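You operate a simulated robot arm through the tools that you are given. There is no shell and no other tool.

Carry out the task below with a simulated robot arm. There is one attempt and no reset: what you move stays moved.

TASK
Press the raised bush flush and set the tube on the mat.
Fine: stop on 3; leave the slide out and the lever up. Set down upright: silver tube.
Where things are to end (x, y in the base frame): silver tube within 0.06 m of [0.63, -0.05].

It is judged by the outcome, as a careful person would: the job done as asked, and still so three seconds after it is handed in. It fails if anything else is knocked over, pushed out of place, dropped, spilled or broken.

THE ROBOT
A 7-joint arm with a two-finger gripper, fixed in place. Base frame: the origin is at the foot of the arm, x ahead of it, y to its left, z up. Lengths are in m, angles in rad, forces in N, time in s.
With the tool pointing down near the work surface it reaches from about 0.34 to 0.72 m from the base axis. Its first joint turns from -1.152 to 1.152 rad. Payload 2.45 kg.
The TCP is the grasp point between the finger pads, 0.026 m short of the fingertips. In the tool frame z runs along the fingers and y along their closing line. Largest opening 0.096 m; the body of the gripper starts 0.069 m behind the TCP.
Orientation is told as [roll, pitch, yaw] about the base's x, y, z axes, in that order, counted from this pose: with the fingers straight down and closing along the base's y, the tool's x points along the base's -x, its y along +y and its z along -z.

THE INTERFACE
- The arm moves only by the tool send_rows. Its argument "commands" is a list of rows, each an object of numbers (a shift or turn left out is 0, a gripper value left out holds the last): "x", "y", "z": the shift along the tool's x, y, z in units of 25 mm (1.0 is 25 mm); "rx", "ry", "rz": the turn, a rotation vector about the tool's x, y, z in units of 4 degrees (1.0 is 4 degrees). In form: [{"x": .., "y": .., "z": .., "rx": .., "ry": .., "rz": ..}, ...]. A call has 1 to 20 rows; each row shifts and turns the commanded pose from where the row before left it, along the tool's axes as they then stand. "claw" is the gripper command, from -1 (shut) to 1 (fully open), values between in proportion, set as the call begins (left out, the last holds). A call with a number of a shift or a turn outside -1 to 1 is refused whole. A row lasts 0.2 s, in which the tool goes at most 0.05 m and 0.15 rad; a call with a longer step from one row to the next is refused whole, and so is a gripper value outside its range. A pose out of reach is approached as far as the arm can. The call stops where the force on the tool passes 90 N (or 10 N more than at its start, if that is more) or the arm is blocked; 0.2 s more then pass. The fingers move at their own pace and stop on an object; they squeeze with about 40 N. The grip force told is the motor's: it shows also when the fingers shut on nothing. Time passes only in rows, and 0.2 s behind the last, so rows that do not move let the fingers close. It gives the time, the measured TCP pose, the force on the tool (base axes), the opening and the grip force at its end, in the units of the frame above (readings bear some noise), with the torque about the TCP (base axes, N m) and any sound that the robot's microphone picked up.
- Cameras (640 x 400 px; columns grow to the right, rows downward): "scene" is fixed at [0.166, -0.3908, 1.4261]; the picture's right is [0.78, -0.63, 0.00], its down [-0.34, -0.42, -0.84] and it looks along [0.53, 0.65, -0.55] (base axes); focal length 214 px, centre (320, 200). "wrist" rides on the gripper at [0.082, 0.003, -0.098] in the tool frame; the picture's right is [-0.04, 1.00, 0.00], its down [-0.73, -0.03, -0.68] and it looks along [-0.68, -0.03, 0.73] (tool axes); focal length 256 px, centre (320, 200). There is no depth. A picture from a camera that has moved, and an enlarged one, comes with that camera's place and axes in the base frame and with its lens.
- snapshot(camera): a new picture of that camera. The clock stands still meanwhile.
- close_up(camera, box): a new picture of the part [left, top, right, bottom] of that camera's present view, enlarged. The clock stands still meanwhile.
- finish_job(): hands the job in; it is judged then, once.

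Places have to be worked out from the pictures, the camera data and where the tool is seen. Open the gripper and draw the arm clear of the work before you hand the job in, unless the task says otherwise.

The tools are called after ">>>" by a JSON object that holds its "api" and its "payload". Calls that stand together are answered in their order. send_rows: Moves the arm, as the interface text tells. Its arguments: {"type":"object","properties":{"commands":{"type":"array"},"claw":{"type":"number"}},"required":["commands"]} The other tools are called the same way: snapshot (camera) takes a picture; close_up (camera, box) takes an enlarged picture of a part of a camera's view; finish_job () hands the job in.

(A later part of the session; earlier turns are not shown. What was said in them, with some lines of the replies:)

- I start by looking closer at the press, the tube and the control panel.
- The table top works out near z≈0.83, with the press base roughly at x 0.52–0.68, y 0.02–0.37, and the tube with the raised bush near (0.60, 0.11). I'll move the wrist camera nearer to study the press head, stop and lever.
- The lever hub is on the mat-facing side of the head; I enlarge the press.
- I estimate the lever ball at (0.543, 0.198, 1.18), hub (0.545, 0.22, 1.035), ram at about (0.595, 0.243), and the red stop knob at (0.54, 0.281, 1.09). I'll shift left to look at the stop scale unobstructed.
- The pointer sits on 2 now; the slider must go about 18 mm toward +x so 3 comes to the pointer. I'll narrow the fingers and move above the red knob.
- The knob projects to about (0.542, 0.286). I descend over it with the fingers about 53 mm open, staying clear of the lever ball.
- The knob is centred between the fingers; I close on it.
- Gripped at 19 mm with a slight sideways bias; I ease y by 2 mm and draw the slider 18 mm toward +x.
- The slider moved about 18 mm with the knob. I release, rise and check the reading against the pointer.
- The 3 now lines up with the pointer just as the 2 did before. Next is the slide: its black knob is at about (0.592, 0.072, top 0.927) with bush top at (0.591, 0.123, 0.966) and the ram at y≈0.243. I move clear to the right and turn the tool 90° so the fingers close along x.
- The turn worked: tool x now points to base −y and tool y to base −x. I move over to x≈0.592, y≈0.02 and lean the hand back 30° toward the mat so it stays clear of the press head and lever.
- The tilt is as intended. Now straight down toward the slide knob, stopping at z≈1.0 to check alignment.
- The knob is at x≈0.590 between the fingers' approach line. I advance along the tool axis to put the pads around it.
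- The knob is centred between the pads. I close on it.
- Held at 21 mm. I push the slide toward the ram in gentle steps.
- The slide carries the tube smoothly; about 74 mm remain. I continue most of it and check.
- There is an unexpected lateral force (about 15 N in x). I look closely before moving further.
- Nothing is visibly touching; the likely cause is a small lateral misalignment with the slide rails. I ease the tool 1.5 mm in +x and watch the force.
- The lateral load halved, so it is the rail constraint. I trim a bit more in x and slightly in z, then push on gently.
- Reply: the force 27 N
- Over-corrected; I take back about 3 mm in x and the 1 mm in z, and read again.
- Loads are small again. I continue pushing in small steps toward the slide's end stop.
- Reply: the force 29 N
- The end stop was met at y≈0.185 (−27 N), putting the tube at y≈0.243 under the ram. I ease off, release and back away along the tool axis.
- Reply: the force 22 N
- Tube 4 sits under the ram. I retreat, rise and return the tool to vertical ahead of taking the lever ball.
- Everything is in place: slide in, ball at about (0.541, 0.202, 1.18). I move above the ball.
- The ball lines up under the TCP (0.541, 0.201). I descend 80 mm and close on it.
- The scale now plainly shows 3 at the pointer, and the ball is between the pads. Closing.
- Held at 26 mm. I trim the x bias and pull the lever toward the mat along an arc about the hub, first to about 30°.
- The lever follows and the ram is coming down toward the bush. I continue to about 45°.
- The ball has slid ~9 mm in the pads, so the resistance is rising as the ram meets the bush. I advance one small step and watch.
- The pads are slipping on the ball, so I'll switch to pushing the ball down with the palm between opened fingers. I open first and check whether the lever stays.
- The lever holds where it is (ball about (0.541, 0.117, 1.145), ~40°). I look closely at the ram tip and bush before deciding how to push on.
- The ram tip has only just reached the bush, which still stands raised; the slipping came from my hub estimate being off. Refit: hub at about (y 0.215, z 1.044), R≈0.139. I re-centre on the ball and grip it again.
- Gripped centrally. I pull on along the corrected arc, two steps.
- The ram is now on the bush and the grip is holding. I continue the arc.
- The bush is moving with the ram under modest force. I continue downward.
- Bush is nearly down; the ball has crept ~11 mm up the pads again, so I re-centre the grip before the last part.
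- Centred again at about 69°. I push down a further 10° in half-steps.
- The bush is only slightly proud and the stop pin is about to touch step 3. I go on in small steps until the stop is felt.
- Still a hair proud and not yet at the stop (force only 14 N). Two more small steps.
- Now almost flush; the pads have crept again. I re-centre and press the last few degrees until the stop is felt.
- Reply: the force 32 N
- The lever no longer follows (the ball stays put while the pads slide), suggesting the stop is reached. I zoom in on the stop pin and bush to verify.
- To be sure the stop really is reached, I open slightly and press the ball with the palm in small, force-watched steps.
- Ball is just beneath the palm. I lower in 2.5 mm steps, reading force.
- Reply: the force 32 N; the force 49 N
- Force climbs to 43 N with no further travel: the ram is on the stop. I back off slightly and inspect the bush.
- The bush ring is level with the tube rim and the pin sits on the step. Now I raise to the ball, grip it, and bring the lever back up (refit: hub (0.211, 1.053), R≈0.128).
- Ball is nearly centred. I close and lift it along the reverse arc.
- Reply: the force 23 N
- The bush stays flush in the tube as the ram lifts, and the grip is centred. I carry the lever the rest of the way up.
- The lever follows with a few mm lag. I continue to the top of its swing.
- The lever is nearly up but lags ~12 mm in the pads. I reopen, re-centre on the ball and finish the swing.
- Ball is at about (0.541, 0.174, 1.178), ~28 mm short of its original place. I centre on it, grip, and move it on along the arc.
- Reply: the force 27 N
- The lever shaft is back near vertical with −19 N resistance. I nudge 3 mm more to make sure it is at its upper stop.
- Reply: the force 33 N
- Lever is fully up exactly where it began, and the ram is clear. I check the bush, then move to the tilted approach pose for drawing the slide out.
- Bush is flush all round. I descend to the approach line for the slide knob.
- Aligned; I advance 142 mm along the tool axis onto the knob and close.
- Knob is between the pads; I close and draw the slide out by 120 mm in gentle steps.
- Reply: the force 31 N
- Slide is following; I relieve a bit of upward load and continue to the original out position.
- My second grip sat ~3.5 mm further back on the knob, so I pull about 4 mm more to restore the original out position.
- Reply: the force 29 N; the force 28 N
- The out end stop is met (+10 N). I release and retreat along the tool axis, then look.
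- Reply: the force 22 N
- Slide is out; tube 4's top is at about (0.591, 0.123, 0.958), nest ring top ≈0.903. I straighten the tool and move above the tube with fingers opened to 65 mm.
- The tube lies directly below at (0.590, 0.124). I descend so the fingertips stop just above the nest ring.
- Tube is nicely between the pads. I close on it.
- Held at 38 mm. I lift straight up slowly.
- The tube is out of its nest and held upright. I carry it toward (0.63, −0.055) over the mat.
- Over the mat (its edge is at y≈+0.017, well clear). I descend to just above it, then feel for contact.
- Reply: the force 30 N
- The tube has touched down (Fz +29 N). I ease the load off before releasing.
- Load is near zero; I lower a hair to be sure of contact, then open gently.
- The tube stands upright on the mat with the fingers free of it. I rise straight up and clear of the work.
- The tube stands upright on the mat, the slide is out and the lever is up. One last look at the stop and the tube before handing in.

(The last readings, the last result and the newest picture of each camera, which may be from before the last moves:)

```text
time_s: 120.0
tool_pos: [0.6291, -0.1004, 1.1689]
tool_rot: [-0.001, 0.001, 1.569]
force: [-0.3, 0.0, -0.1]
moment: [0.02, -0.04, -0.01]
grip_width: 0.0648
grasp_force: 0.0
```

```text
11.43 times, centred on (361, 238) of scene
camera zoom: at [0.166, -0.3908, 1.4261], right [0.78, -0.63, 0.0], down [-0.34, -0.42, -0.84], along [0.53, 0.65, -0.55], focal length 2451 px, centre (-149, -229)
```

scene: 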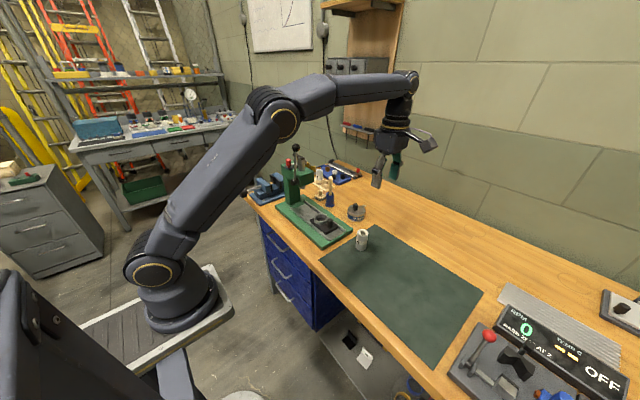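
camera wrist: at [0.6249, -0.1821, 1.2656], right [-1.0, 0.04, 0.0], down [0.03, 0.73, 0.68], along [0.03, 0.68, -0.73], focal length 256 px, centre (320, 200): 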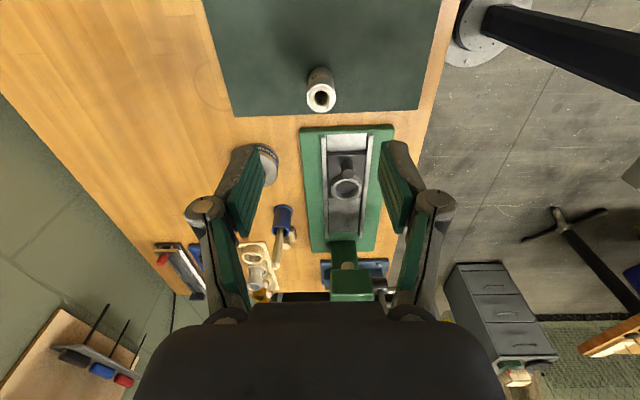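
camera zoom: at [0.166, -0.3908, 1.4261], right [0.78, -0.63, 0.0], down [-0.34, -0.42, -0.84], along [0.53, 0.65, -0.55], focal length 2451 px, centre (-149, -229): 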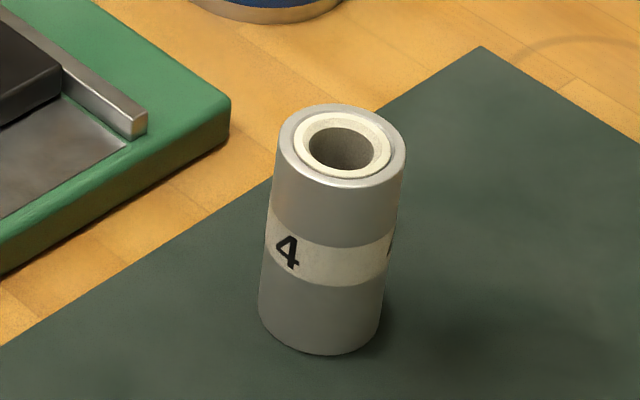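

The bush is flush, the tube stands upright at about (0.63, −0.053), the stop reads 3, the lever is up and the slide is out. The gripper is open and clear, so I hand the job in.

>>> {"api": "finish_job", "payload": {}}

```text
The job is handed in.
```

The bush in tube 4 is pressed flush, and the silver tube stands upright on the mat at about (0.63, -0.053), inside the 0.06 m tolerance. I have handed the job in; it returned no result.

- **Stop:** it started on 2, and I moved it to 3. The ram went down until the pin rested on that step, and the force rose to about 43 N with no further travel.
- **Lever:** it is back up against its upper stop, in the same place it started.
- **Slide:** it is drawn out to its end stop.
- **Arm:** the gripper is open and raised clear of the work. In the last pictures nothing else had been knocked over or moved.

While I pulled the lever, the fingers slipped on its ball several times and I had to take hold again. I also pushed it with the palm to confirm the ram had reached the stop.
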